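You operate a simulated robot arm through the tools that you are given. There is no shell and no other tool.

Carry out the task below with a simulated robot arm. There is one attempt and no reset: what you move stays moved.

## Task
Mark skis 65 and 57 out and lock the open bay.
Fine: both sliders at OUT, bar down, then the bolt shot; the other sliders and the skis stay.

It is judged by the outcome, as a careful person would: the job done as asked, and still so three seconds after it is handed in. It fails if anything else is knocked over, pushed out of place, dropped, spilled or broken.

## Robot
A 7-joint arm with a three-finger gripper, fixed in place. Base frame: the origin is on the floor under the middle of its stand, x ahead of it, y to its left, z up. Lengths are in m, angles in degrees, forces in N, time in s.
It reaches about 1.342 m from its shoulder. Its first joint turns from -166.0 to 166.0 degrees. Payload 2.69 kg.
Tool frame: the origin (TCP) lies between the finger pads and is the grasp point; the fingertips stand 0.03 m ahead of it; z points along the fingers, y is the line along which they close. The gripper opens to 0.128 m; its body begins 0.117 m behind the TCP.
Orientation is told as [roll, pitch, yaw] about the base's x, y, z axes, in that order, counted from this pose: with the fingers straight down and closing along the base's y, the tool's x points along the base's -x, its y along +y and its z along -z.

## Interface
- The arm moves only by the tool jog_arm. Its argument "targets" is a list of rows, each a list of 6 numbers: the shift along the base's x, y, z in m, then the turn, a rotation vector about the base's x, y, z in degrees. In form: [[tx, ty, tz, rx, ry, rz], ...]. A call has 1 to 20 rows; each row shifts and turns the commanded pose from where the row before left it. "fingers" is the gripper command, from -1 (fully open) to 1 (shut), values between in proportion, set as the call begins (left out, the last holds). Each row takes 0.2 s and may step no farther than 0.05 m and 8.6 degrees from the row before; otherwise, or with a gripper value out of range, the whole call is refused. A pose out of reach is approached as far as the arm can. The call stops where the force on the tool passes 90 N (or 10 N more than at its start, if that is more) or the arm is blocked; 0.2 s more then pass. The fingers move at their own pace (about 0.127 m/s each) and stop on an object; they squeeze with about 29 N. The grip force told is the motor's: it shows also when the fingers shut on nothing. Time passes only in rows, and 0.2 s behind the last, so rows that do not move let the fingers close. The reply holds the time, the measured pose of the TCP, the force on the tool along the base axes, the opening and the grip force, in the units named above and with some noise, with the torque about the TCP (base axes, N m) and any sound that the robot's microphone picked up, and new pictures: "show" is both (left out), scene, wrist or none.
- Cameras (640 x 400 px; columns grow to the right, rows downward): "scene" is fixed at [0.3994, -0.6522, 1.5721]; the picture's right is [-0.33, -0.94, 0.00], its down [-0.92, 0.33, -0.20] and it looks along [0.19, -0.07, -0.98] (base axes); focal length 214 px, centre (320, 200). "wrist" rides on the gripper at [0.058, 0.054, -0.131] in the tool frame; the picture's right is [-0.68, 0.74, 0.00], its down [-0.62, -0.57, -0.55] and it looks along [-0.40, -0.37, 0.84] (tool axes); focal length 234 px, centre (320, 200). There is no depth. A picture from a camera that has moved, and an enlarged one, comes with that camera's place and axes in the base frame and with its lens.
- lift_body(by): moves the trunk up (or, below 0, down) by that many m; the arm rides with it, the base frame stays. It gives what a move gives, with no picture.
- zoom(camera, box): a new picture of the part [left, top, right, bottom] of that camera's present view, enlarged. The clock stands still meanwhile.
- hand_in(): hands the job in; it is judged then, once.

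Places have to be worked out from the pictures, the camera data and where the tool is seen. Open the gripper and draw the arm clear of the work before you hand the job in, unless the task says otherwise.

The tools are called after "Emit:" as name(argument=value, ...) on one line, values as JSON. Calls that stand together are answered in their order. jog_arm: Moves the arm, as the interface text tells. Its arguments: {"type":"object","properties":{"targets":{"type":"array","items":{"type":"array","items":{"type":"number"}}},"fingers":{"type":"number"},"show":{"type":"string","enum":["both","scene","wrist","none"]}},"required":["targets"]} The other tools are called the same way: lift_body (by) moves the trunk up or down; zoom (camera, box) takes an enlarged picture of a part of a camera's view; hand_in () hands the job in.

At the start:

```text
t: 0.0
position: [0.5849, 0.1593, 1.4527]
tcp_rot: [0.0, 0.0, 0.0]
force: [-0.2, -0.2, -0.2]
ft_torque: [-0.02, 0.01, 0.0]
finger_gap: 0.1281
gripper_force: 0.1
trunk travel left (down, up): [-0.275, 0.075]
```

scene: 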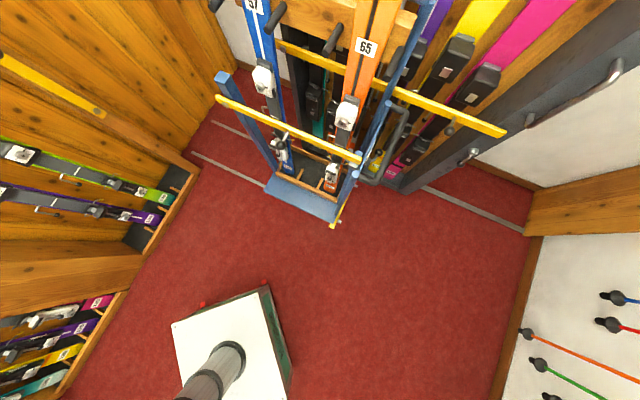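
wrist: 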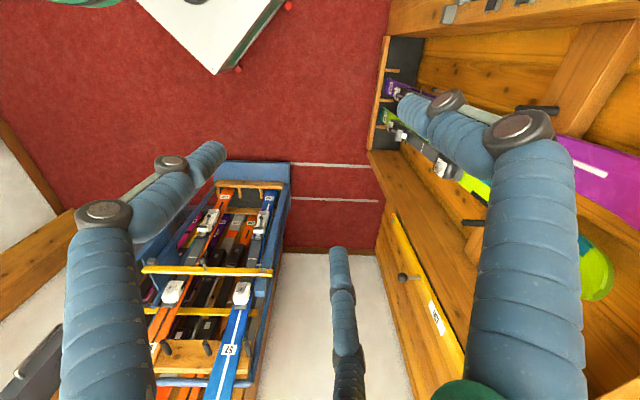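

I'll begin by examining the scene with enlarged views; the pictures show a blue ski bay with skis 57 and 65 ahead, and boards on the walls around. I need to find the sliders, bar and bolt.

Emit:
zoom(camera="scene", box=[200, 0, 400, 125])

Emit:
zoom(camera="scene", box=[240, 100, 440, 225])

Emit:
zoom(camera="scene", box=[360, 0, 640, 175])

Emit:
zoom(camera="wrist", box=[120, 150, 320, 275])

Emit:
zoom(camera="wrist", box=[120, 250, 360, 400])

Emit:
zoom(camera="wrist", box=[360, 0, 640, 175])

Emit:
zoom(camera="wrist", box=[340, 225, 640, 400])

Emit:
zoom(camera="scene", box=[0, 0, 240, 150])

```text
3.20 times, centred on (300, 62) of scene
camera zoom: at [0.3994, -0.6522, 1.5721], right [-0.33, -0.94, 0.0], down [-0.92, 0.33, -0.2], along [0.19, -0.07, -0.98], focal length 686 px, centre (384, 640)
```

zoom: 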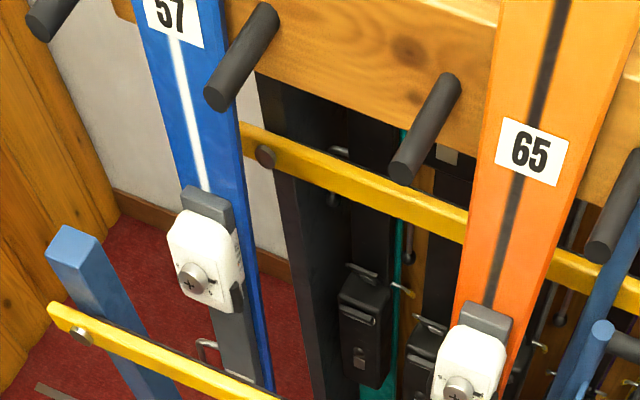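

```text
3.20 times, centred on (340, 162) of scene
camera zoom: at [0.3994, -0.6522, 1.5721], right [-0.33, -0.94, 0.0], down [-0.92, 0.33, -0.2], along [0.19, -0.07, -0.98], focal length 686 px, centre (256, 320)
```

zoom: 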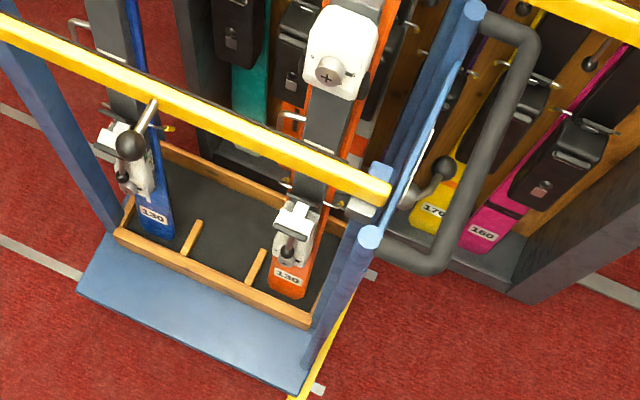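

```text
2.29 times, centred on (500, 88) of scene
camera zoom: at [0.3994, -0.6522, 1.5721], right [-0.33, -0.94, 0.0], down [-0.92, 0.33, -0.2], along [0.19, -0.07, -0.98], focal length 490 px, centre (-91, 457)
```

zoom: 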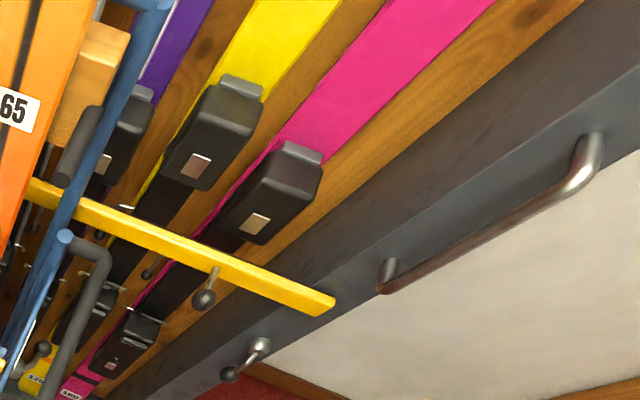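

```text
3.20 times, centred on (220, 212) of wrist
camera zoom: at [0.526, 0.2138, 1.584], right [0.68, 0.74, 0.0], down [0.62, -0.57, 0.55], along [0.4, -0.37, -0.84], focal length 749 px, centre (640, 160)
```

zoom: 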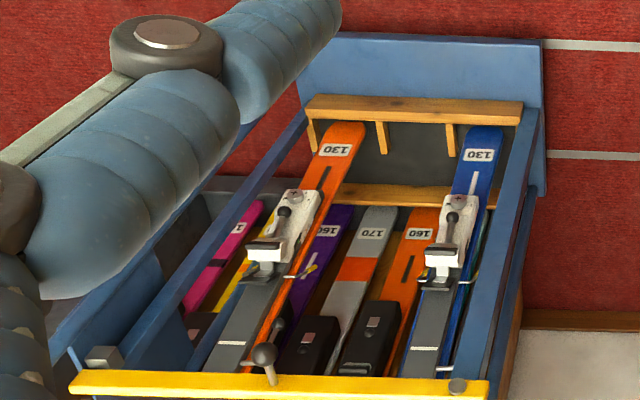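

```text
2.67 times, centred on (240, 325) of wrist
camera zoom: at [0.526, 0.2138, 1.584], right [0.68, 0.74, 0.0], down [0.62, -0.57, 0.55], along [0.4, -0.37, -0.84], focal length 624 px, centre (533, -133)
```

zoom: 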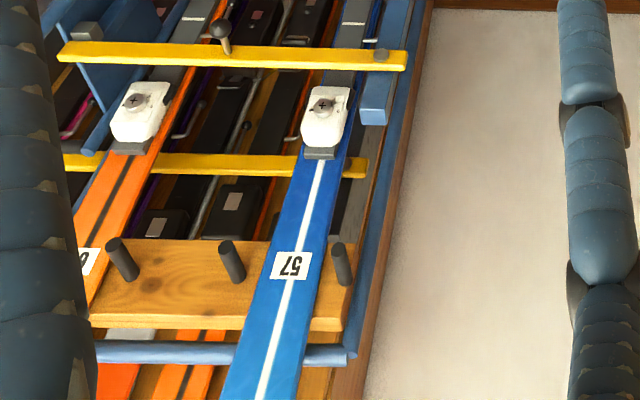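

```text
2.29 times, centred on (500, 88) of wrist
camera zoom: at [0.526, 0.2138, 1.584], right [0.68, 0.74, 0.0], down [0.62, -0.57, 0.55], along [0.4, -0.37, -0.84], focal length 535 px, centre (-91, 457)
```

zoom: 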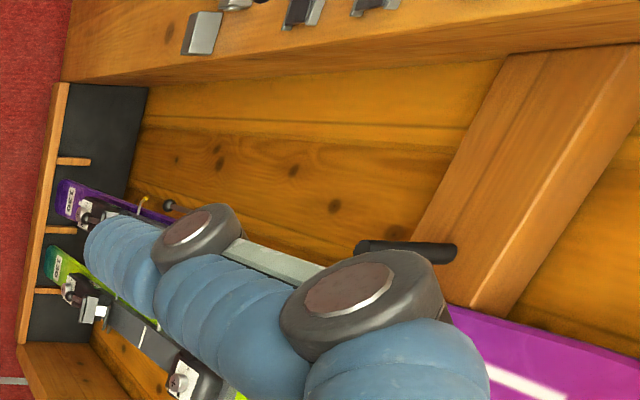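

```text
2.13 times, centred on (490, 312) of wrist
camera zoom: at [0.526, 0.2138, 1.584], right [0.68, 0.74, 0.0], down [0.62, -0.57, 0.55], along [0.4, -0.37, -0.84], focal length 500 px, centre (-43, -40)
```

zoom: 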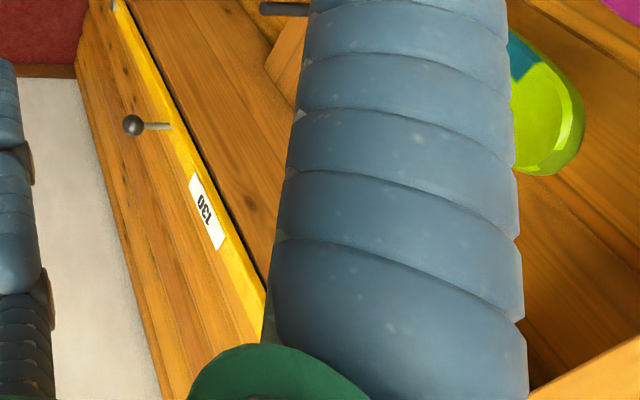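

```text
2.67 times, centred on (120, 75) of scene
camera zoom: at [0.3994, -0.6522, 1.5721], right [-0.33, -0.94, 0.0], down [-0.92, 0.33, -0.2], along [0.19, -0.07, -0.98], focal length 572 px, centre (853, 533)
```

zoom: 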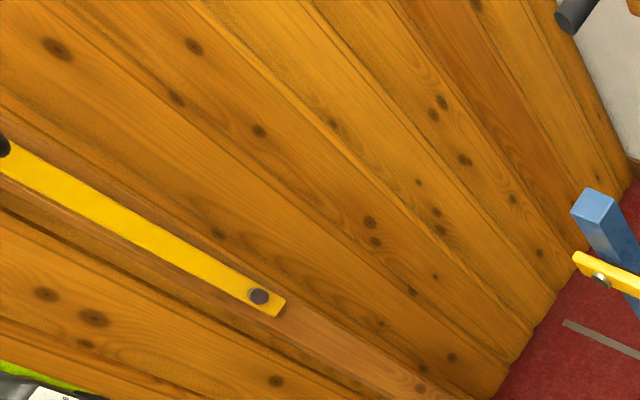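

The skis labelled 57 and 65 stand in the blue rack at about (1.0,-0.70) and (0.80,-0.91), while a yellow bar at around (1.2, 0.0) looks upright, so the open bay seems to be on the left wall. I turn the gripper about the vertical to look at the left side.

Emit:
jog_arm(targets=[[0, 0, 0, 0, 0, 8.5], [0, 0, 0, 0, 0, 8.5], [0, 0, 0, 0, 0, 8.5], [0, 0, 0, 0, 0, 8.5], [0, 0, 0, 0, 0, 8.5], [0, 0, 0, 0, 0, 8.5], [0, 0, 0, 0, 0, 8.5], [0, 0, 0, 0, 0, 8.5]], show="wrist")

```text
t: 1.8
position: [0.5845, 0.1598, 1.4529]
tcp_rot: [0.0, 0.1, 68.1]
force: [0.4, 0.2, -0.2]
ft_torque: [0.02, 0.02, 0.04]
finger_gap: 0.128
gripper_force: 0.0
trunk travel left (down, up): [-0.275, 0.075]
camera wrist: at [0.513, 0.1259, 1.5841], right [-0.43, 0.9, 0.0], down [0.75, 0.36, 0.55], along [0.49, 0.24, -0.84], focal length 234 px, centre (320, 200)
```

wrist: 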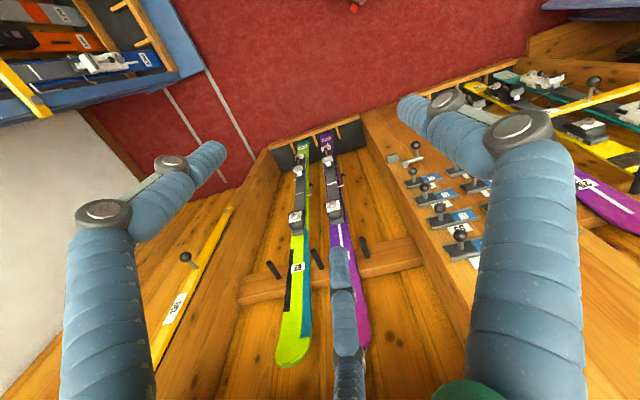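

Now the open bay is in view: two skis left in it, the bar upright at its left post, and a column of knobbed sliders on its right post. I enlarge these parts.

Emit:
zoom(camera="wrist", box=[370, 130, 530, 270])

Emit:
zoom(camera="wrist", box=[140, 190, 300, 370])

Emit:
zoom(camera="wrist", box=[230, 110, 400, 270])

Emit:
zoom(camera="wrist", box=[440, 40, 640, 200])

```text
2.86 times, centred on (450, 200) of wrist
camera zoom: at [0.513, 0.1259, 1.5841], right [-0.43, 0.9, 0.0], down [0.75, 0.36, 0.55], along [0.49, 0.24, -0.84], focal length 669 px, centre (-51, 200)
```

zoom: 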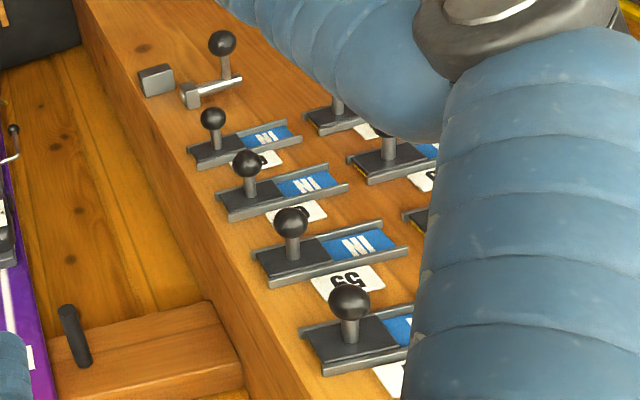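

```text
2.22 times, centred on (220, 280) of wrist
camera zoom: at [0.513, 0.1259, 1.5841], right [-0.43, 0.9, 0.0], down [0.75, 0.36, 0.55], along [0.49, 0.24, -0.84], focal length 520 px, centre (542, 22)
```

zoom: 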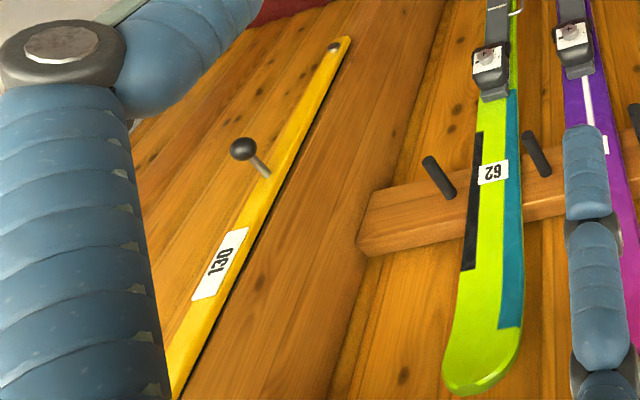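

```text
2.50 times, centred on (315, 190) of wrist
camera zoom: at [0.513, 0.1259, 1.5841], right [-0.43, 0.9, 0.0], down [0.75, 0.36, 0.55], along [0.49, 0.24, -0.84], focal length 585 px, centre (332, 225)
```

zoom: 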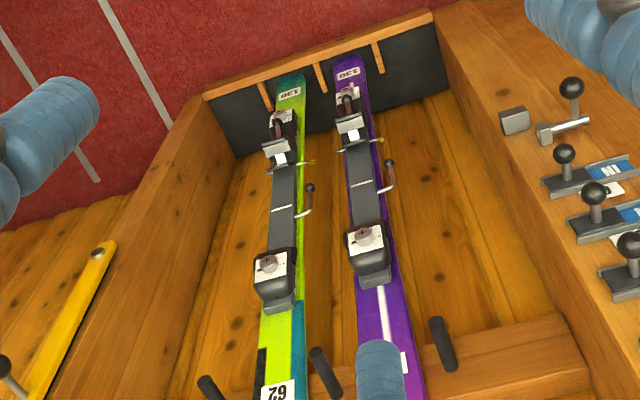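

```text
2.50 times, centred on (540, 120) of wrist
camera zoom: at [0.513, 0.1259, 1.5841], right [-0.43, 0.9, 0.0], down [0.75, 0.36, 0.55], along [0.49, 0.24, -0.84], focal length 585 px, centre (-230, 400)
```

zoom: 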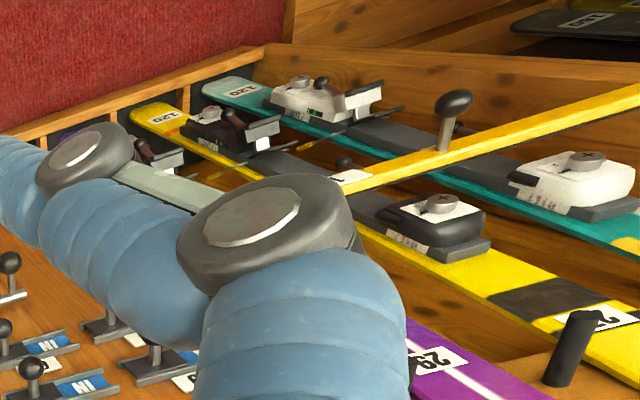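

The sliders sit in two columns on the bay's left post (as one faces it), with the bolt and keeper beneath them at about z=0.73; the bar's pivot post is the other one. I close the fingers to see the closed shape and clear the view, while turning the camera further to the left.

Emit:
jog_arm(targets=[[0, 0, 0, 0, 0, 8.5], [0, 0, 0, 0, 0, 8.5], [0, 0, 0, 0, 0, 8.5], [0, 0, 0, 0, 0, 8.5]], fingers=1, show="wrist")

```text
t: 2.8
position: [0.585, 0.1588, 1.453]
tcp_rot: [0.0, 0.1, 102.1]
force: [0.3, -0.2, 0.2]
ft_torque: [-0.02, 0.03, -0.01]
finger_gap: 0.0023
gripper_force: 28.5
trunk travel left (down, up): [-0.275, 0.075]
camera wrist: at [0.544, 0.0917, 1.5842], right [-0.86, 0.51, 0.0], down [0.42, 0.72, 0.55], along [0.28, 0.47, -0.84], focal length 234 px, centre (320, 200)
```

wrist: 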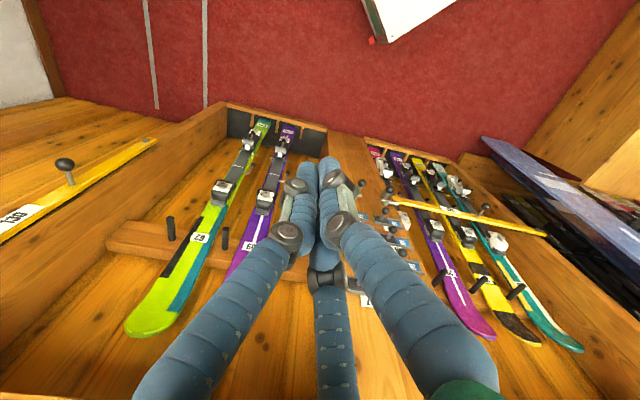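

The fingers shut to a pointed bunch. I enlarge the neighbouring locked bay's bar end and the sliders as a reference.

Emit:
zoom(camera="wrist", box=[350, 170, 450, 260])

Emit:
zoom(camera="wrist", box=[350, 240, 450, 330])

Emit:
zoom(camera="wrist", box=[180, 180, 300, 280])

Emit:
zoom(camera="wrist", box=[360, 170, 560, 320])

```text
4.44 times, centred on (400, 215) of wrist
camera zoom: at [0.544, 0.0917, 1.5842], right [-0.86, 0.51, 0.0], down [0.42, 0.72, 0.55], along [0.28, 0.47, -0.84], focal length 1041 px, centre (-36, 133)
```

zoom: 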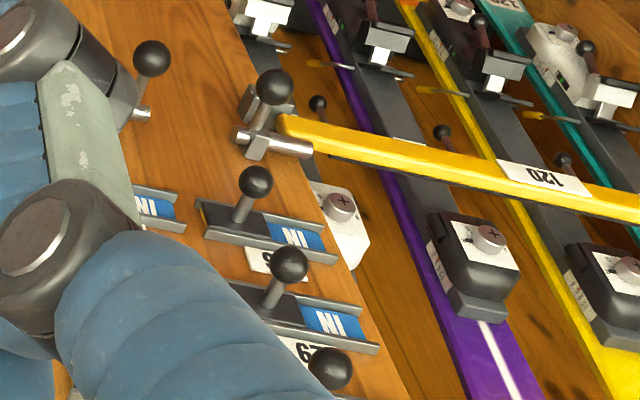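

```text
4.44 times, centred on (400, 285) of wrist
camera zoom: at [0.544, 0.0917, 1.5842], right [-0.86, 0.51, 0.0], down [0.42, 0.72, 0.55], along [0.28, 0.47, -0.84], focal length 1041 px, centre (-36, -178)
```

zoom: 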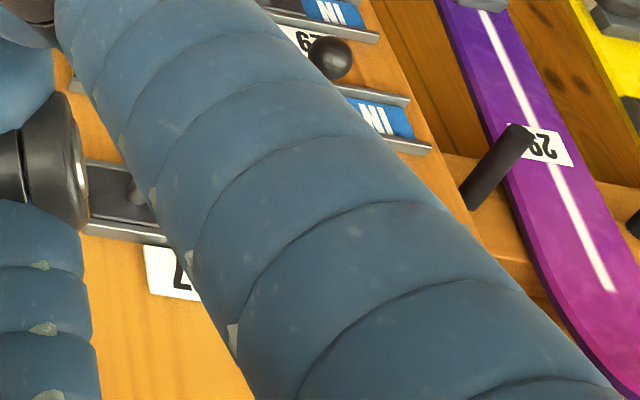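

```text
4.00 times, centred on (240, 230) of wrist
camera zoom: at [0.544, 0.0917, 1.5842], right [-0.86, 0.51, 0.0], down [0.42, 0.72, 0.55], along [0.28, 0.47, -0.84], focal length 937 px, centre (640, 80)
```

zoom: 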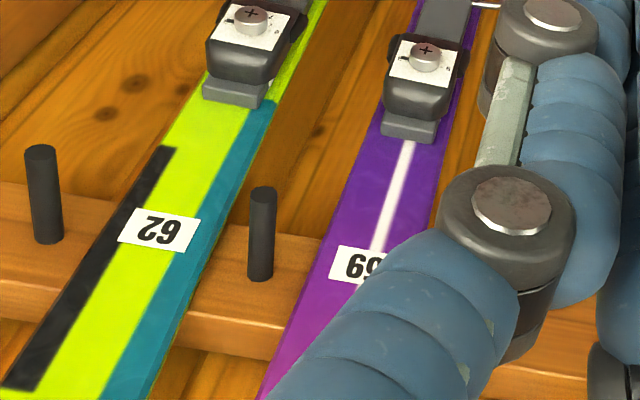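

```text
2.67 times, centred on (460, 245) of wrist
camera zoom: at [0.544, 0.0917, 1.5842], right [-0.86, 0.51, 0.0], down [0.42, 0.72, 0.55], along [0.28, 0.47, -0.84], focal length 624 px, centre (-53, 80)
```

zoom: 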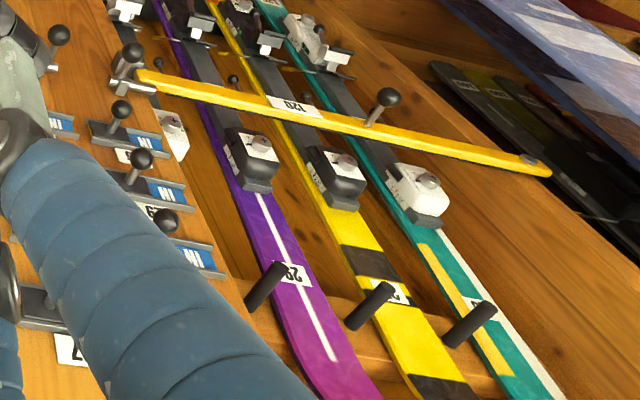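

In the locked 120 bay the bolt rod lies over the bar's end, the bar resting on the block, and all present skis' sliders show "IN"; I need a frontal view of the open bay's slider column. I turn the wrist on so that the camera will end above the fingers when the tool is tipped to face the post.

Emit:
jog_arm(targets=[[0, 0, 0, 0, 0, 8.2], [0, 0, 0, 0, 0, 8.2], [0, 0, 0, 0, 0, 8.2], [0, 0, 0, 0, 0, 8.2], [0, 0, 0, 0, 0, 8.2], [0, 0, 0, 0, 0, 8.2], [0, 0, 0, 0, 0, 8.2], [0, 0, 0, 0, 0, 8.2], [0, 0, 0, 0, 0, 8.2], [0, 0, 0, 0, 0, 8.2], [0, 0, 0, 0, 0, 8.2], [0, 0, 0, 0, 0, 8.2], [0, 0, 0, 0, 0, 8.2], [0, 0, 0, 0, 0, 8.2], [0, 0, 0, 0, 0, 8.1]], show="both")

```text
t: 6.0
position: [0.565, 0.2129, 1.4486]
tcp_rot: [2.7, 0.5, -163.2]
force: [0.8, -0.2, 0.8]
ft_torque: [0.08, 0.05, -0.02]
finger_gap: 0.0021
gripper_force: 28.8
out of reach, approached as far as the arm can: row 11, 12, 13, 14, 15
trunk travel left (down, up): [-0.275, 0.075]
camera wrist: at [0.6333, 0.1854, 1.5845], right [-0.43, -0.9, 0.03], down [-0.76, 0.39, 0.52], along [-0.48, 0.2, -0.86], focal length 234 px, centre (320, 200)
```

scene: 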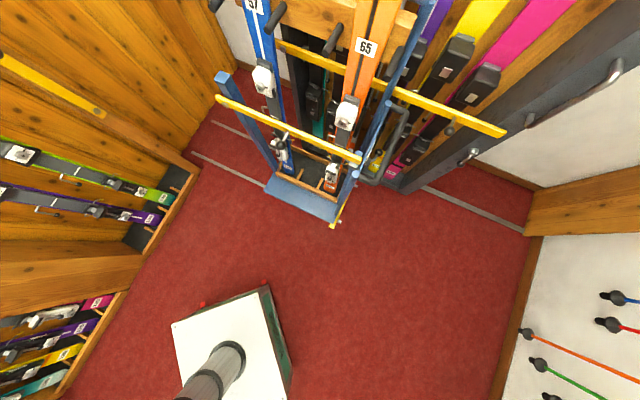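
wrist: 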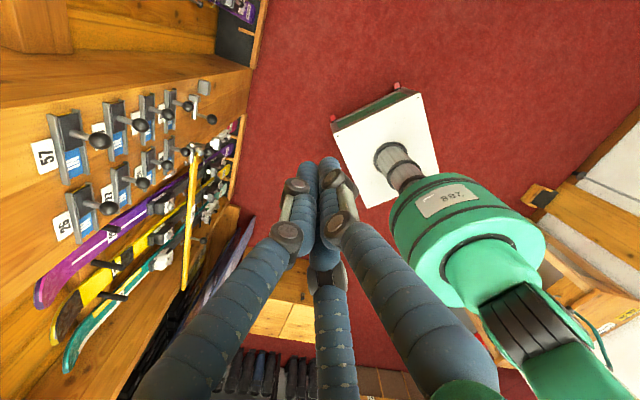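

The wrist hit its limit near yaw 197, but this view shows both slider columns well, with "57" topmost. I enlarge it to read the labels.

Emit:
zoom(camera="wrist", box=[20, 70, 240, 250])

Emit:
zoom(camera="wrist", box=[80, 70, 180, 150])

Emit:
zoom(camera="wrist", box=[140, 70, 240, 150])

```text
2.22 times, centred on (130, 160) of wrist
camera zoom: at [0.6333, 0.1854, 1.5845], right [-0.43, -0.9, 0.03], down [-0.76, 0.39, 0.52], along [-0.48, 0.2, -0.86], focal length 520 px, centre (742, 289)
```

zoom: 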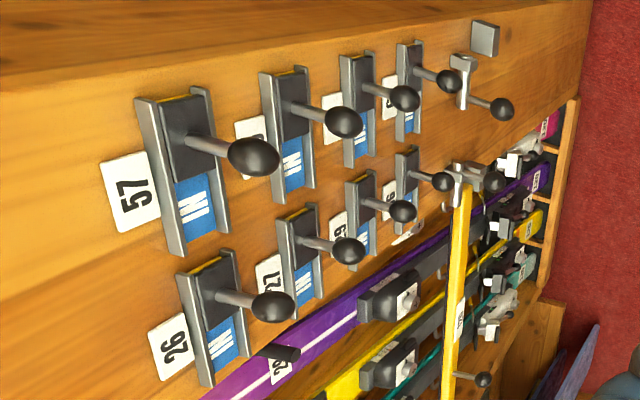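

```text
5.00 times, centred on (130, 110) of wrist
camera zoom: at [0.6333, 0.1854, 1.5845], right [-0.43, -0.9, 0.03], down [-0.76, 0.39, 0.52], along [-0.48, 0.2, -0.86], focal length 1171 px, centre (1270, 650)
```

zoom: 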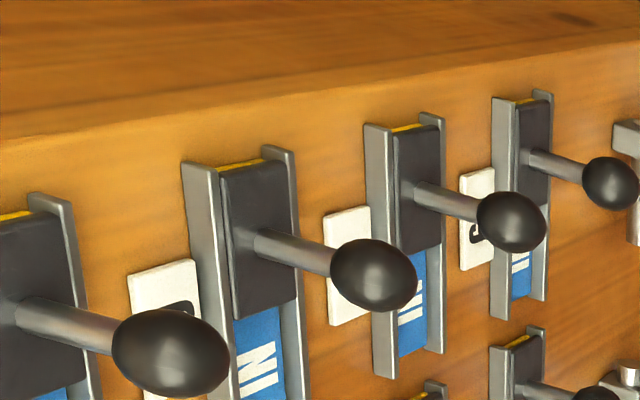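

```text
5.00 times, centred on (190, 110) of wrist
camera zoom: at [0.6333, 0.1854, 1.5845], right [-0.43, -0.9, 0.03], down [-0.76, 0.39, 0.52], along [-0.48, 0.2, -0.86], focal length 1171 px, centre (970, 650)
```

zoom: 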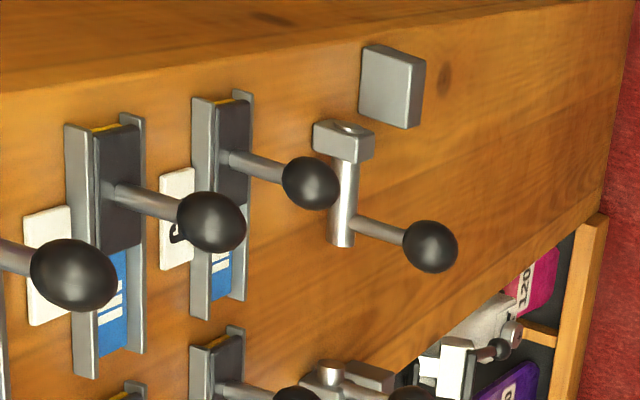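

The open bay's column has 57 on top; other labels there are hidden behind the knobs. I turn the wrist back toward yaw 45, the natural facing for this post, and watch what the reading says.

Emit:
jog_arm(targets=[[0, 0, 0, 0, 0, -8.5], [0, 0, 0, 0, 0, -8.5], [0, 0, 0, 0, 0, -8.5], [0, 0, 0, 0, 0, -8.5], [0, 0, 0, 0, 0, -8.5], [0, 0, 0, 0, 0, -8.5], [0, 0, 0, 0, 0, -8.5], [0, 0, 0, 0, 0, -8.5], [0, 0, 0, 0, 0, -8.5], [0, 0, 0, 0, 0, -8.5], [0, 0, 0, 0, 0, -8.5], [0, 0, 0, 0, 0, -8.5], [0, 0, 0, 0, 0, -8.5], [0, 0, 0, 0, 0, -8.5], [0, 0, 0, 0, 0, -8.5], [0, 0, 0, 0, 0, -8.5], [0, 0, 0, 0, 0, -8.5], [0, 0, 0, 0, 0, -8.5]], show="none")

```text
t: 9.8
position: [0.5639, 0.2139, 1.4497]
tcp_rot: [2.8, 0.2, 43.7]
force: [0.5, -0.2, -0.6]
ft_torque: [0.0, 0.0, -0.01]
finger_gap: 0.0021
gripper_force: 29.6
trunk travel left (down, up): [-0.275, 0.075]
```

Yaw now reads 44. I tip the tool up about the post's horizontal axis, a half of the way first, while shifting toward the slider post.

Emit:
jog_arm(targets=[[-0.002, 0.015, -0.022, 5.8, -5.8, 0], [-0.002, 0.015, -0.022, 5.8, -5.8, 0], [-0.002, 0.015, -0.022, 5.8, -5.8, 0], [-0.002, 0.015, -0.022, 5.8, -5.8, 0], [-0.002, 0.015, -0.022, 5.8, -5.8, 0], [-0.002, 0.015, -0.022, 5.8, -5.8, 0]], show="both")

```text
t: 11.2
position: [0.5521, 0.3032, 1.3208]
tcp_rot: [3.9, -49.1, 43.3]
force: [-0.5, 0.2, 2.6]
ft_torque: [-0.19, 0.04, -0.03]
finger_gap: 0.0023
gripper_force: 29.0
trunk travel left (down, up): [-0.275, 0.075]
camera wrist: at [0.419, 0.2406, 1.366], right [-0.21, 0.81, 0.54], down [0.43, -0.42, 0.8], along [0.88, 0.4, -0.26], focal length 234 px, centre (320, 200)
```

scene: 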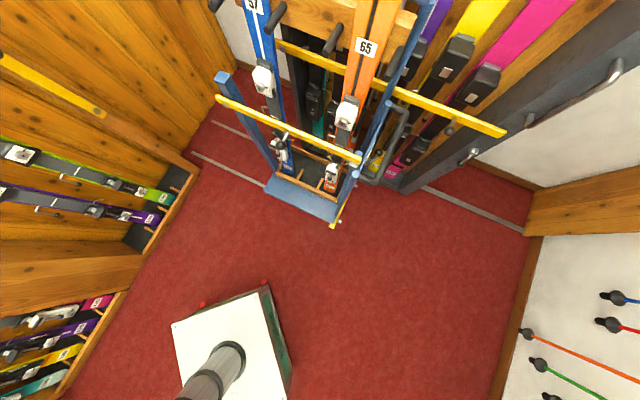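
wrist: 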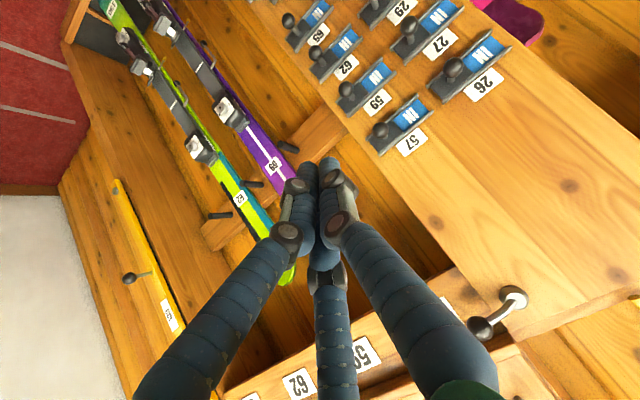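

Now I see labels 57, 59, 62, … on the column. I enlarge to read them all, and also the head board above.

Emit:
zoom(camera="wrist", box=[260, 0, 540, 175])

Emit:
zoom(camera="wrist", box=[270, 0, 350, 50])

Emit:
zoom(camera="wrist", box=[220, 250, 540, 400])

Emit:
zoom(camera="wrist", box=[60, 0, 300, 150])

```text
2.29 times, centred on (400, 88) of wrist
camera zoom: at [0.419, 0.2406, 1.366], right [-0.21, 0.81, 0.54], down [0.43, -0.42, 0.8], along [0.88, 0.4, -0.26], focal length 535 px, centre (137, 457)
```

zoom: 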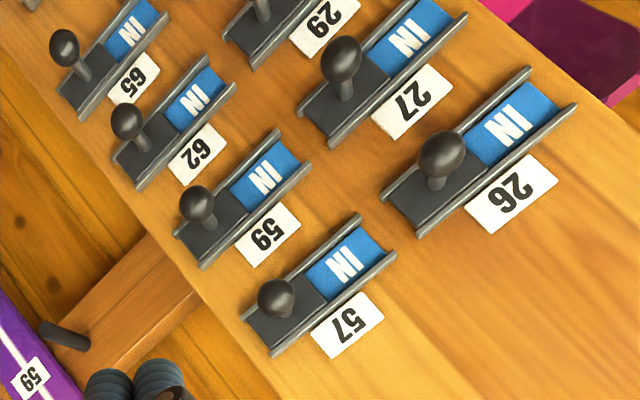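

```text
8.00 times, centred on (310, 25) of wrist
camera zoom: at [0.419, 0.2406, 1.366], right [-0.21, 0.81, 0.54], down [0.43, -0.42, 0.8], along [0.88, 0.4, -0.26], focal length 1873 px, centre (400, 1600)
```

zoom: 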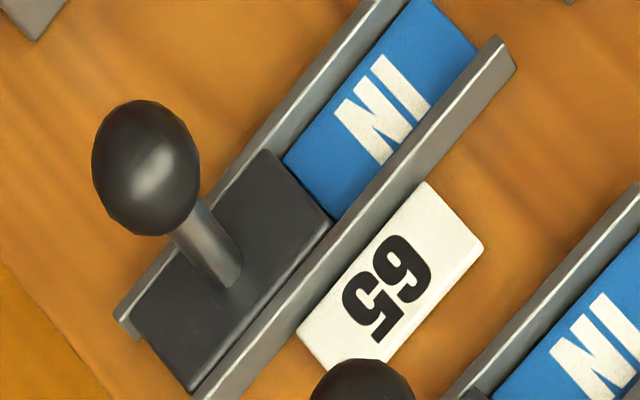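

```text
2.00 times, centred on (380, 325) of wrist
camera zoom: at [0.419, 0.2406, 1.366], right [-0.21, 0.81, 0.54], down [0.43, -0.42, 0.8], along [0.88, 0.4, -0.26], focal length 468 px, centre (200, -50)
```

zoom: 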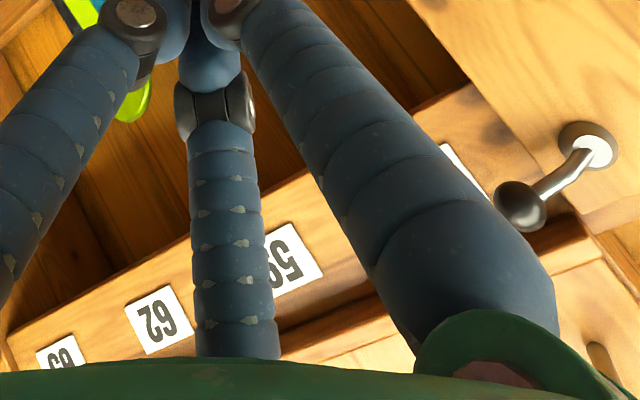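

```text
2.67 times, centred on (180, 75) of wrist
camera zoom: at [0.419, 0.2406, 1.366], right [-0.21, 0.81, 0.54], down [0.43, -0.42, 0.8], along [0.88, 0.4, -0.26], focal length 624 px, centre (693, 533)
```

zoom: 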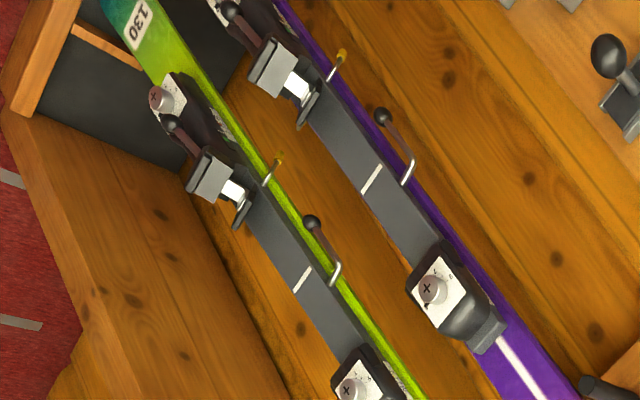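

The column reads 57, 59, 62, 65 from top to bottom, so I need the top and bottom ones; I place the 57 ball at about (0.673, 0.508, 1.237) and the 65 ball at z≈0.952, with rows 0.095 apart. I finish tipping the tool level with the fingers toward the post, stopping short of it, to the right of the 57 knob.

Emit:
jog_arm(targets=[[0.0134, 0.0134, -0.0168, 5.8, -5.8, 0], [0.0134, 0.0134, -0.0168, 5.8, -5.8, 0], [0.0134, 0.0134, -0.0168, 5.8, -5.8, 0], [0.0134, 0.0134, -0.0168, 5.8, -5.8, 0], [0.0134, 0.0134, -0.0168, 5.8, -5.8, 0]], show="both")

```text
t: 12.4
position: [0.6203, 0.3724, 1.2321]
tcp_rot: [85.7, -88.8, -38.0]
force: [1.1, 0.4, 0.2]
ft_torque: [-0.04, 0.07, 0.04]
finger_gap: 0.0024
gripper_force: 28.9
trunk travel left (down, up): [-0.275, 0.075]
camera wrist: at [0.4915, 0.3123, 1.1769], right [-0.53, 0.49, 0.69], down [0.06, -0.79, 0.6], along [0.84, 0.36, 0.4], focal length 234 px, centre (320, 200)
```

scene: 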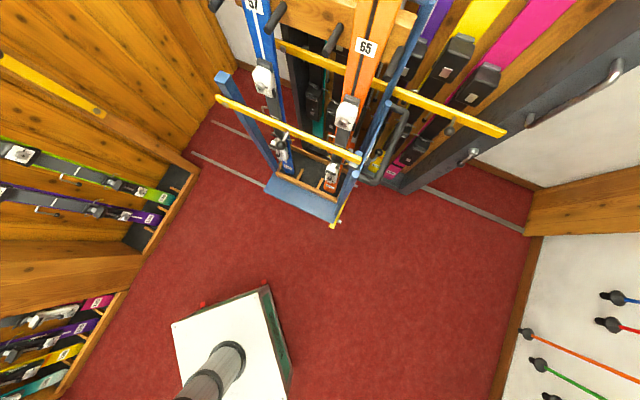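
wrist: 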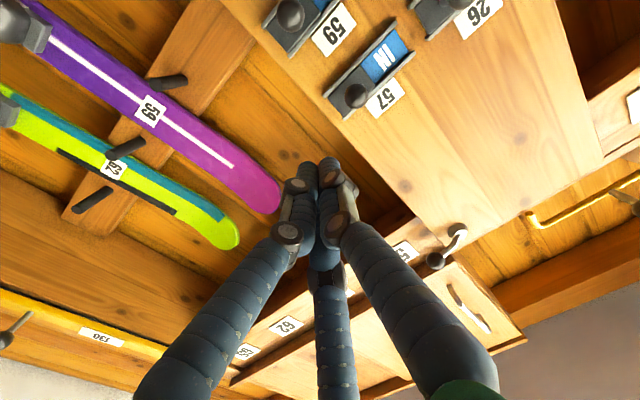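

The tool is level and square to the post; the 57 ball checks out at u≈0.117 (along the wall), z≈1.235 from this view too. I move straight in beside it, with the tips ending short of the slider plate.

Emit:
jog_arm(targets=[[0.029, 0.029, 0.001, 0, 0, 0], [0.029, 0.029, 0.001, 0, 0, 0], [0.029, 0.029, 0.002, 0, 0, 0]], show="wrist")

```text
t: 13.2
position: [0.7074, 0.4577, 1.2386]
tcp_rot: [80.5, -88.9, -32.8]
force: [0.3, 0.6, -0.9]
ft_torque: [0.03, 0.01, 0.02]
finger_gap: 0.0023
gripper_force: 28.7
trunk travel left (down, up): [-0.275, 0.075]
camera wrist: at [0.5781, 0.398, 1.1818], right [-0.53, 0.49, 0.69], down [0.06, -0.79, 0.61], along [0.84, 0.37, 0.39], focal length 234 px, centre (320, 200)
```

wrist: 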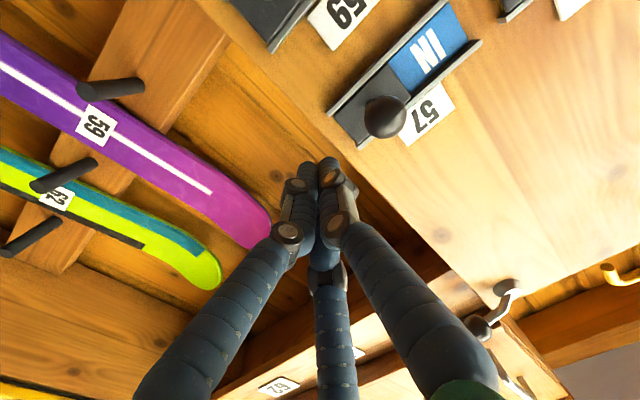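

Tips are beside the 57 knob at its height. I push toward the IN side (wall-left) in small steps and watch the force and the picture.

Emit:
jog_arm(targets=[[-0.00707, 0.00707, 0, 0, 0, 0], [-0.00707, 0.00707, 0, 0, 0, 0], [-0.00707, 0.00707, 0, 0, 0, 0], [-0.00707, 0.00707, 0, 0, 0, 0]], show="wrist")

```text
t: 14.2
position: [0.676, 0.487, 1.2392]
tcp_rot: [81.7, -88.8, -34.0]
force: [0.0, 0.1, 0.6]
ft_torque: [0.03, 0.0, 0.01]
finger_gap: 0.0022
gripper_force: 28.9
trunk travel left (down, up): [-0.275, 0.075]
camera wrist: at [0.548, 0.4269, 1.182], right [-0.53, 0.49, 0.69], down [0.06, -0.79, 0.61], along [0.84, 0.37, 0.39], focal length 234 px, centre (320, 200)
```

wrist: 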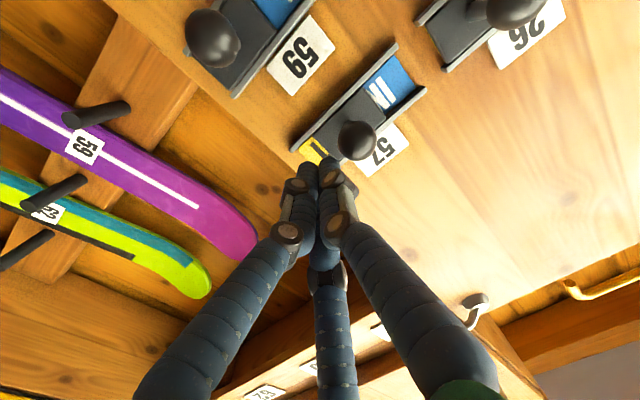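

The slider is moving: a yellow "OUT" strip is opening at its right end. I keep pushing.

Emit:
jog_arm(targets=[[-0.00707, 0.00707, 0, 0, 0, 0], [-0.00707, 0.00707, 0, 0, 0, 0], [-0.00707, 0.00707, 0, 0, 0, 0]], show="wrist")

```text
t: 15.0
position: [0.6566, 0.5084, 1.2385]
tcp_rot: [81.7, -88.8, -33.9]
force: [-0.2, 0.0, 0.5]
ft_torque: [0.01, 0.01, 0.0]
finger_gap: 0.002
gripper_force: 29.0
trunk travel left (down, up): [-0.275, 0.075]
camera wrist: at [0.5278, 0.4483, 1.1821], right [-0.53, 0.49, 0.69], down [0.06, -0.79, 0.61], along [0.84, 0.37, 0.39], focal length 234 px, centre (320, 200)
```

wrist: 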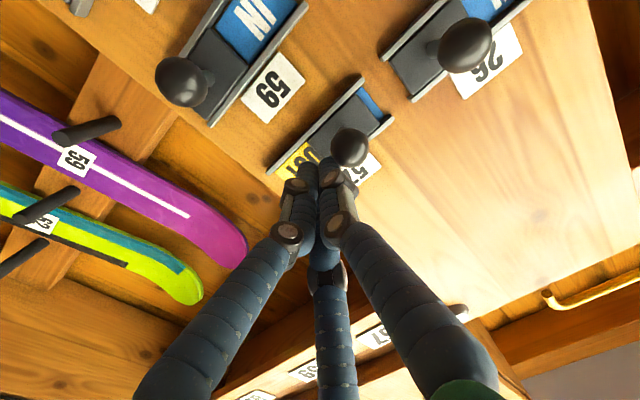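

"OUT" is nearly all bare and only a narrow blue strip remains; I go on in finer steps.

Emit:
jog_arm(targets=[[-0.0035, 0.0035, 0, 0, 0, 0], [-0.0035, 0.0035, 0, 0, 0, 0], [-0.0035, 0.0035, 0, 0, 0, 0]], show="wrist")

Emit:
zoom(camera="wrist", box=[250, 70, 410, 210])

```text
t: 15.8
position: [0.65, 0.513, 1.2368]
tcp_rot: [78.5, -88.6, -30.3]
force: [21.6, -23.3, -2.3]
ft_torque: [-0.06, -0.07, -0.5]
finger_gap: 0.0019
gripper_force: 28.9
trunk travel left (down, up): [-0.275, 0.075]
camera wrist: at [0.5218, 0.4536, 1.1817], right [-0.53, 0.48, 0.69], down [0.07, -0.79, 0.6], along [0.84, 0.37, 0.39], focal length 234 px, centre (320, 200)
```

wrist: 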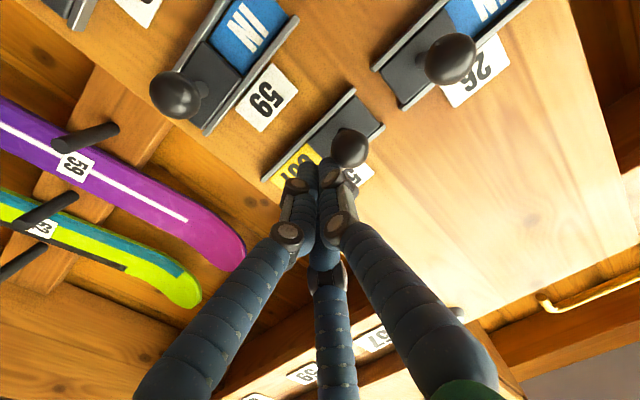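

```text
2.86 times, centred on (330, 140) of wrist
camera zoom: at [0.5218, 0.4536, 1.1817], right [-0.53, 0.48, 0.69], down [0.07, -0.79, 0.6], along [0.84, 0.37, 0.39], focal length 669 px, centre (291, 371)
```

zoom: 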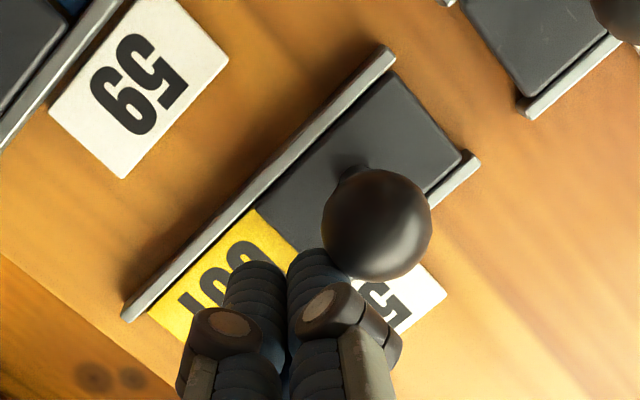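

The slider 57 has reached its end stop (32 N) with OUT fully bare. I back off to the right, withdraw, and go down to the level of slider 65.

Emit:
jog_arm(targets=[[0.0177, -0.0177, 0, 0, 0, 0], [0.0177, -0.0177, 0, 0, 0, 0], [-0.035, -0.035, 0, 0, 0, 0], [-0.035, -0.035, 0, 0, 0, 0], [0.0035, -0.0035, -0.0475, 0, 0, 0], [0.0035, -0.0035, -0.0475, 0, 0, 0], [0.0035, -0.0035, -0.0475, 0, 0, 0], [0.0035, -0.0035, -0.0475, 0, 0, 0], [0.0035, -0.0035, -0.0475, 0, 0, 0], [0.0035, -0.0035, -0.0475, 0, 0, 0]], show="wrist")

```text
t: 18.0
position: [0.6511, 0.391, 0.9574]
tcp_rot: [85.4, -87.8, -37.3]
force: [0.4, 1.6, 1.1]
ft_torque: [-0.05, 0.04, -0.02]
finger_gap: 0.0022
gripper_force: 29.0
out of reach, approached as far as the arm can: row 9, 10
trunk travel left (down, up): [-0.275, 0.075]
camera wrist: at [0.5206, 0.3307, 0.9026], right [-0.53, 0.47, 0.7], down [0.07, -0.8, 0.6], along [0.85, 0.37, 0.39], focal length 234 px, centre (320, 200)
```

wrist: 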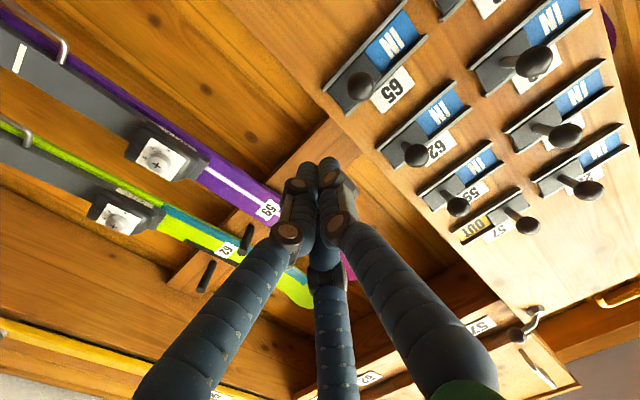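

57 now reads OUT. The arm reached a limit near this height, so I lower the trunk 0.2 m (the hand is clear of everything here) to give room for the lower work.

Emit:
lift_body(by=-0.2)

```text
t: 20.2
position: [0.6509, 0.3898, 0.7571]
tcp_rot: [83.3, -87.7, -35.1]
force: [-0.1, -0.4, 0.4]
ft_torque: [0.01, 0.0, -0.03]
finger_gap: 0.0019
gripper_force: 29.2
trunk travel left (down, up): [-0.075, 0.275]
```

I look at the bolt and keeper from here with a still row.

Emit:
jog_arm(targets=[[0, 0, 0, 0, 0, 0]], show="both")

Emit:
zoom(camera="wrist", box=[310, 0, 530, 140])

```text
t: 20.6
position: [0.649, 0.3899, 0.7576]
tcp_rot: [83.1, -87.8, -34.9]
force: [-0.9, -0.5, -0.4]
ft_torque: [-0.01, 0.01, 0.0]
finger_gap: 0.0022
gripper_force: 29.1
trunk travel left (down, up): [-0.075, 0.275]
camera wrist: at [0.5201, 0.3304, 0.7024], right [-0.53, 0.47, 0.7], down [0.08, -0.8, 0.6], along [0.85, 0.37, 0.39], focal length 234 px, centre (320, 200)
```

scene: 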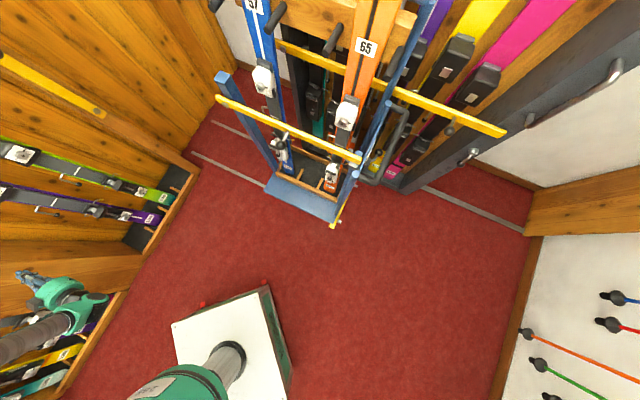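
wrist: 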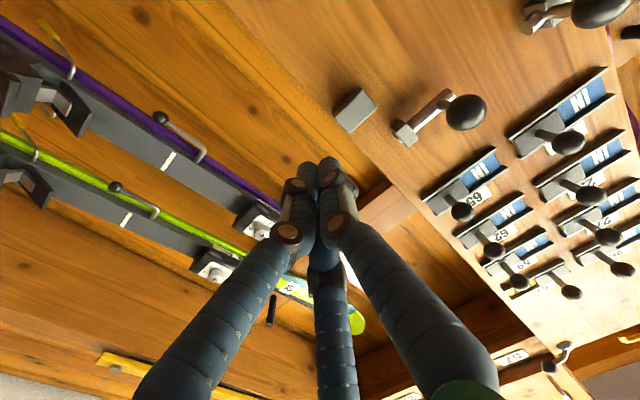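

```text
2.86 times, centred on (420, 70) of wrist
camera zoom: at [0.5201, 0.3304, 0.7024], right [-0.53, 0.47, 0.7], down [0.08, -0.8, 0.6], along [0.85, 0.37, 0.39], focal length 669 px, centre (34, 571)
```

zoom: 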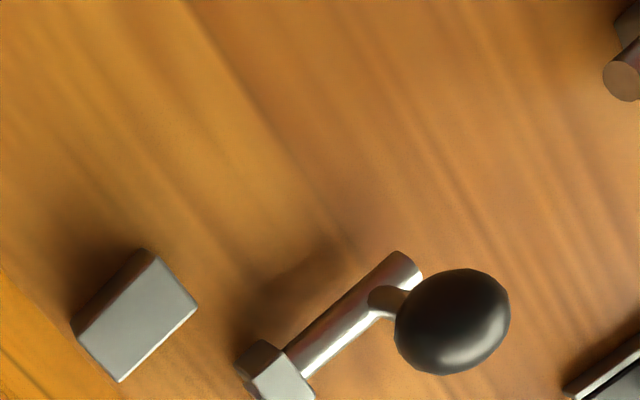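

The bolt ball is at about u=0.064, z=0.827, rod at z≈0.825 above the rest block (u≈0.13, z≈0.77). First I go up to slider 65's level and in beside its knob.

Emit:
jog_arm(targets=[[0, 0, 0.0487, 0, 0, 0], [0, 0, 0.0487, 0, 0, 0], [0, 0, 0.0487, 0, 0, 0], [0, 0, 0.0487, 0, 0, 0], [0.0212, 0.0212, 0, 0, 0, 0], [0.0212, 0.0212, 0, 0, 0, 0], [0.0212, 0.0212, 0, 0, 0, 0]], show="wrist")

```text
t: 22.2
position: [0.7135, 0.4519, 0.9527]
tcp_rot: [82.4, -87.6, -34.2]
force: [-0.3, -0.5, -0.2]
ft_torque: [-0.01, 0.04, 0.0]
finger_gap: 0.0021
gripper_force: 29.0
trunk travel left (down, up): [-0.075, 0.275]
camera wrist: at [0.5842, 0.3927, 0.8972], right [-0.53, 0.48, 0.71], down [0.08, -0.8, 0.6], along [0.85, 0.37, 0.38], focal length 234 px, centre (320, 200)
```

wrist: 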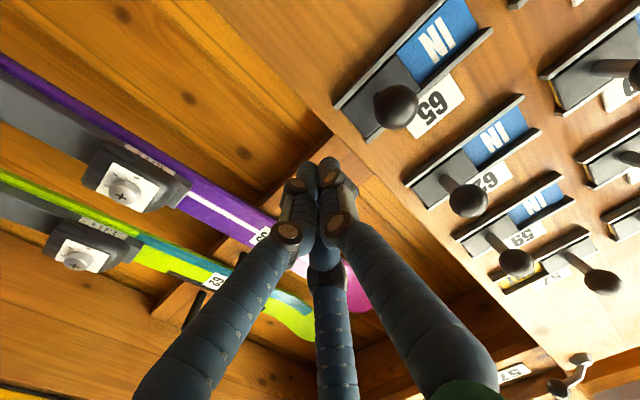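

Beside the 65 knob at its height (ball seen at u≈0.117, z≈0.95). I push it to wall-left as with the first.

Emit:
jog_arm(targets=[[-0.00707, 0.00707, 0, 0, 0, 0], [-0.00707, 0.00707, 0, 0, 0, 0], [-0.00707, 0.00707, 0, 0, 0, 0], [-0.00707, 0.00707, 0, 0, 0, 0], [-0.00707, 0.00707, 0, 0, 0, 0], [-0.00707, 0.00707, 0, 0, 0, 0], [-0.00707, 0.00707, 0, 0, 0, 0]], show="wrist")

```text
t: 23.8
position: [0.6626, 0.5028, 0.9523]
tcp_rot: [83.2, -87.7, -34.8]
force: [-0.2, 0.3, -0.1]
ft_torque: [0.03, -0.01, 0.05]
finger_gap: 0.0021
gripper_force: 29.3
trunk travel left (down, up): [-0.075, 0.275]
camera wrist: at [0.5339, 0.4435, 0.8971], right [-0.53, 0.47, 0.7], down [0.08, -0.8, 0.6], along [0.85, 0.37, 0.39], focal length 234 px, centre (320, 200)
```

wrist: 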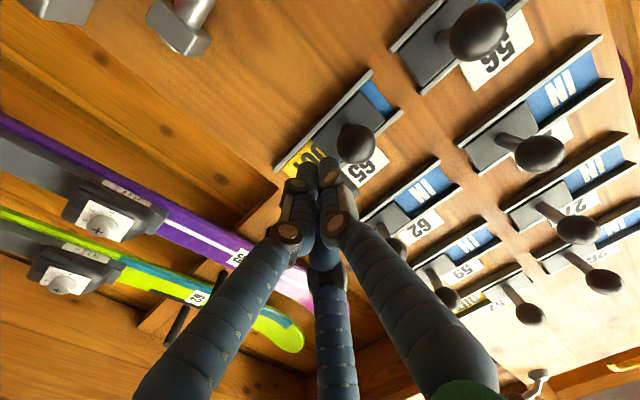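

The 65 slider is following, with most of OUT bare; I finish in fine steps until the end stop.

Emit:
jog_arm(targets=[[-0.0035, 0.0035, 0, 0, 0, 0], [-0.0035, 0.0035, 0, 0, 0, 0], [-0.0035, 0.0035, 0, 0, 0, 0], [-0.0018, 0.0018, 0, 0, 0, 0]], show="wrist")

Emit:
zoom(camera="wrist", box=[250, 50, 410, 190])

```text
t: 24.8
position: [0.6521, 0.513, 0.9519]
tcp_rot: [80.6, -87.6, -31.9]
force: [9.1, -8.4, -1.9]
ft_torque: [-0.06, 0.01, -0.22]
finger_gap: 0.002
gripper_force: 28.8
trunk travel left (down, up): [-0.075, 0.275]
camera wrist: at [0.5232, 0.4535, 0.8974], right [-0.53, 0.47, 0.71], down [0.08, -0.8, 0.6], along [0.84, 0.38, 0.38], focal length 234 px, centre (320, 200)
```

wrist: 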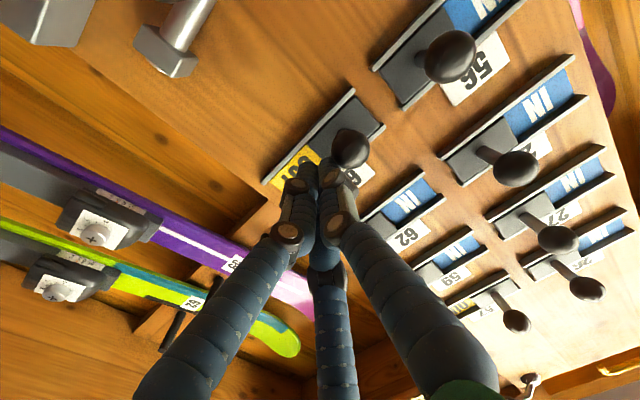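

```text
2.86 times, centred on (330, 120) of wrist
camera zoom: at [0.5232, 0.4535, 0.8974], right [-0.53, 0.47, 0.71], down [0.08, -0.8, 0.6], along [0.84, 0.38, 0.38], focal length 669 px, centre (291, 429)
```

zoom: 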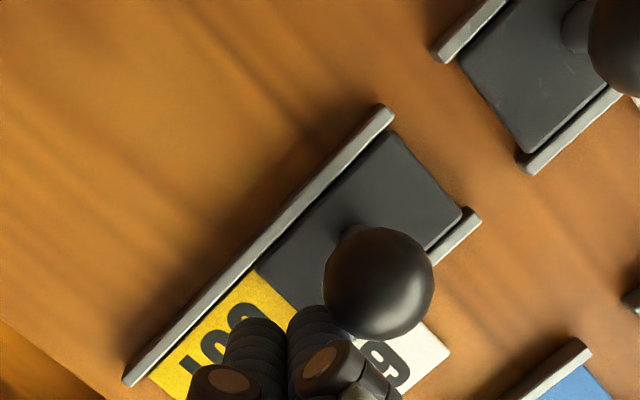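

Both sliders 57 and 65 now show OUT at their end stops. I back off, withdraw, and travel to the right toward the raised bar's knob, stopping short of it to look.

Emit:
jog_arm(targets=[[0.0177, -0.0177, 0, 0, 0, 0], [0.0177, -0.0177, 0, 0, 0, 0], [-0.029, -0.029, 0, 0, 0, 0], [-0.029, -0.029, 0, 0, 0, 0], [-0.029, -0.029, 0, 0, 0, 0], [0.0318, -0.0318, 0.008, 0, 0, 0], [0.0318, -0.0318, 0.008, 0, 0, 0], [0.0318, -0.0318, 0.008, 0, 0, 0], [0.0318, -0.0318, 0.008, 0, 0, 0], [0.0318, -0.0318, 0.008, 0, 0, 0], [0.0318, -0.0318, 0.008, 0, 0, 0], [0.0318, -0.0318, 0.008, 0, 0, 0], [0.0318, -0.0318, 0.008, 0, 0, 0], [0.0318, -0.0318, 0.008, 0, 0, 0], [0.0318, -0.0318, 0.008, 0, 0, 0], [0.0318, -0.0318, 0.008, 0, 0, 0]], show="both")

```text
t: 28.2
position: [0.9515, 0.0427, 1.0376]
tcp_rot: [81.9, -87.7, -33.6]
force: [-0.1, -0.1, 0.3]
ft_torque: [-0.01, 0.02, -0.05]
finger_gap: 0.0025
gripper_force: 29.1
trunk travel left (down, up): [-0.075, 0.275]
camera wrist: at [0.822, -0.0167, 0.9831], right [-0.53, 0.48, 0.71], down [0.08, -0.8, 0.6], along [0.85, 0.37, 0.38], focal length 234 px, centre (320, 200)
```

scene: 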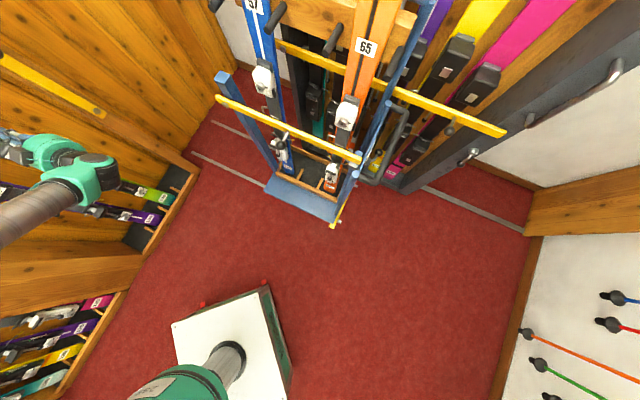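
wrist: 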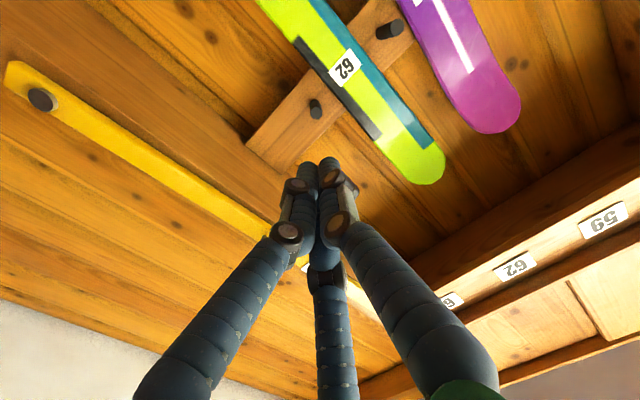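

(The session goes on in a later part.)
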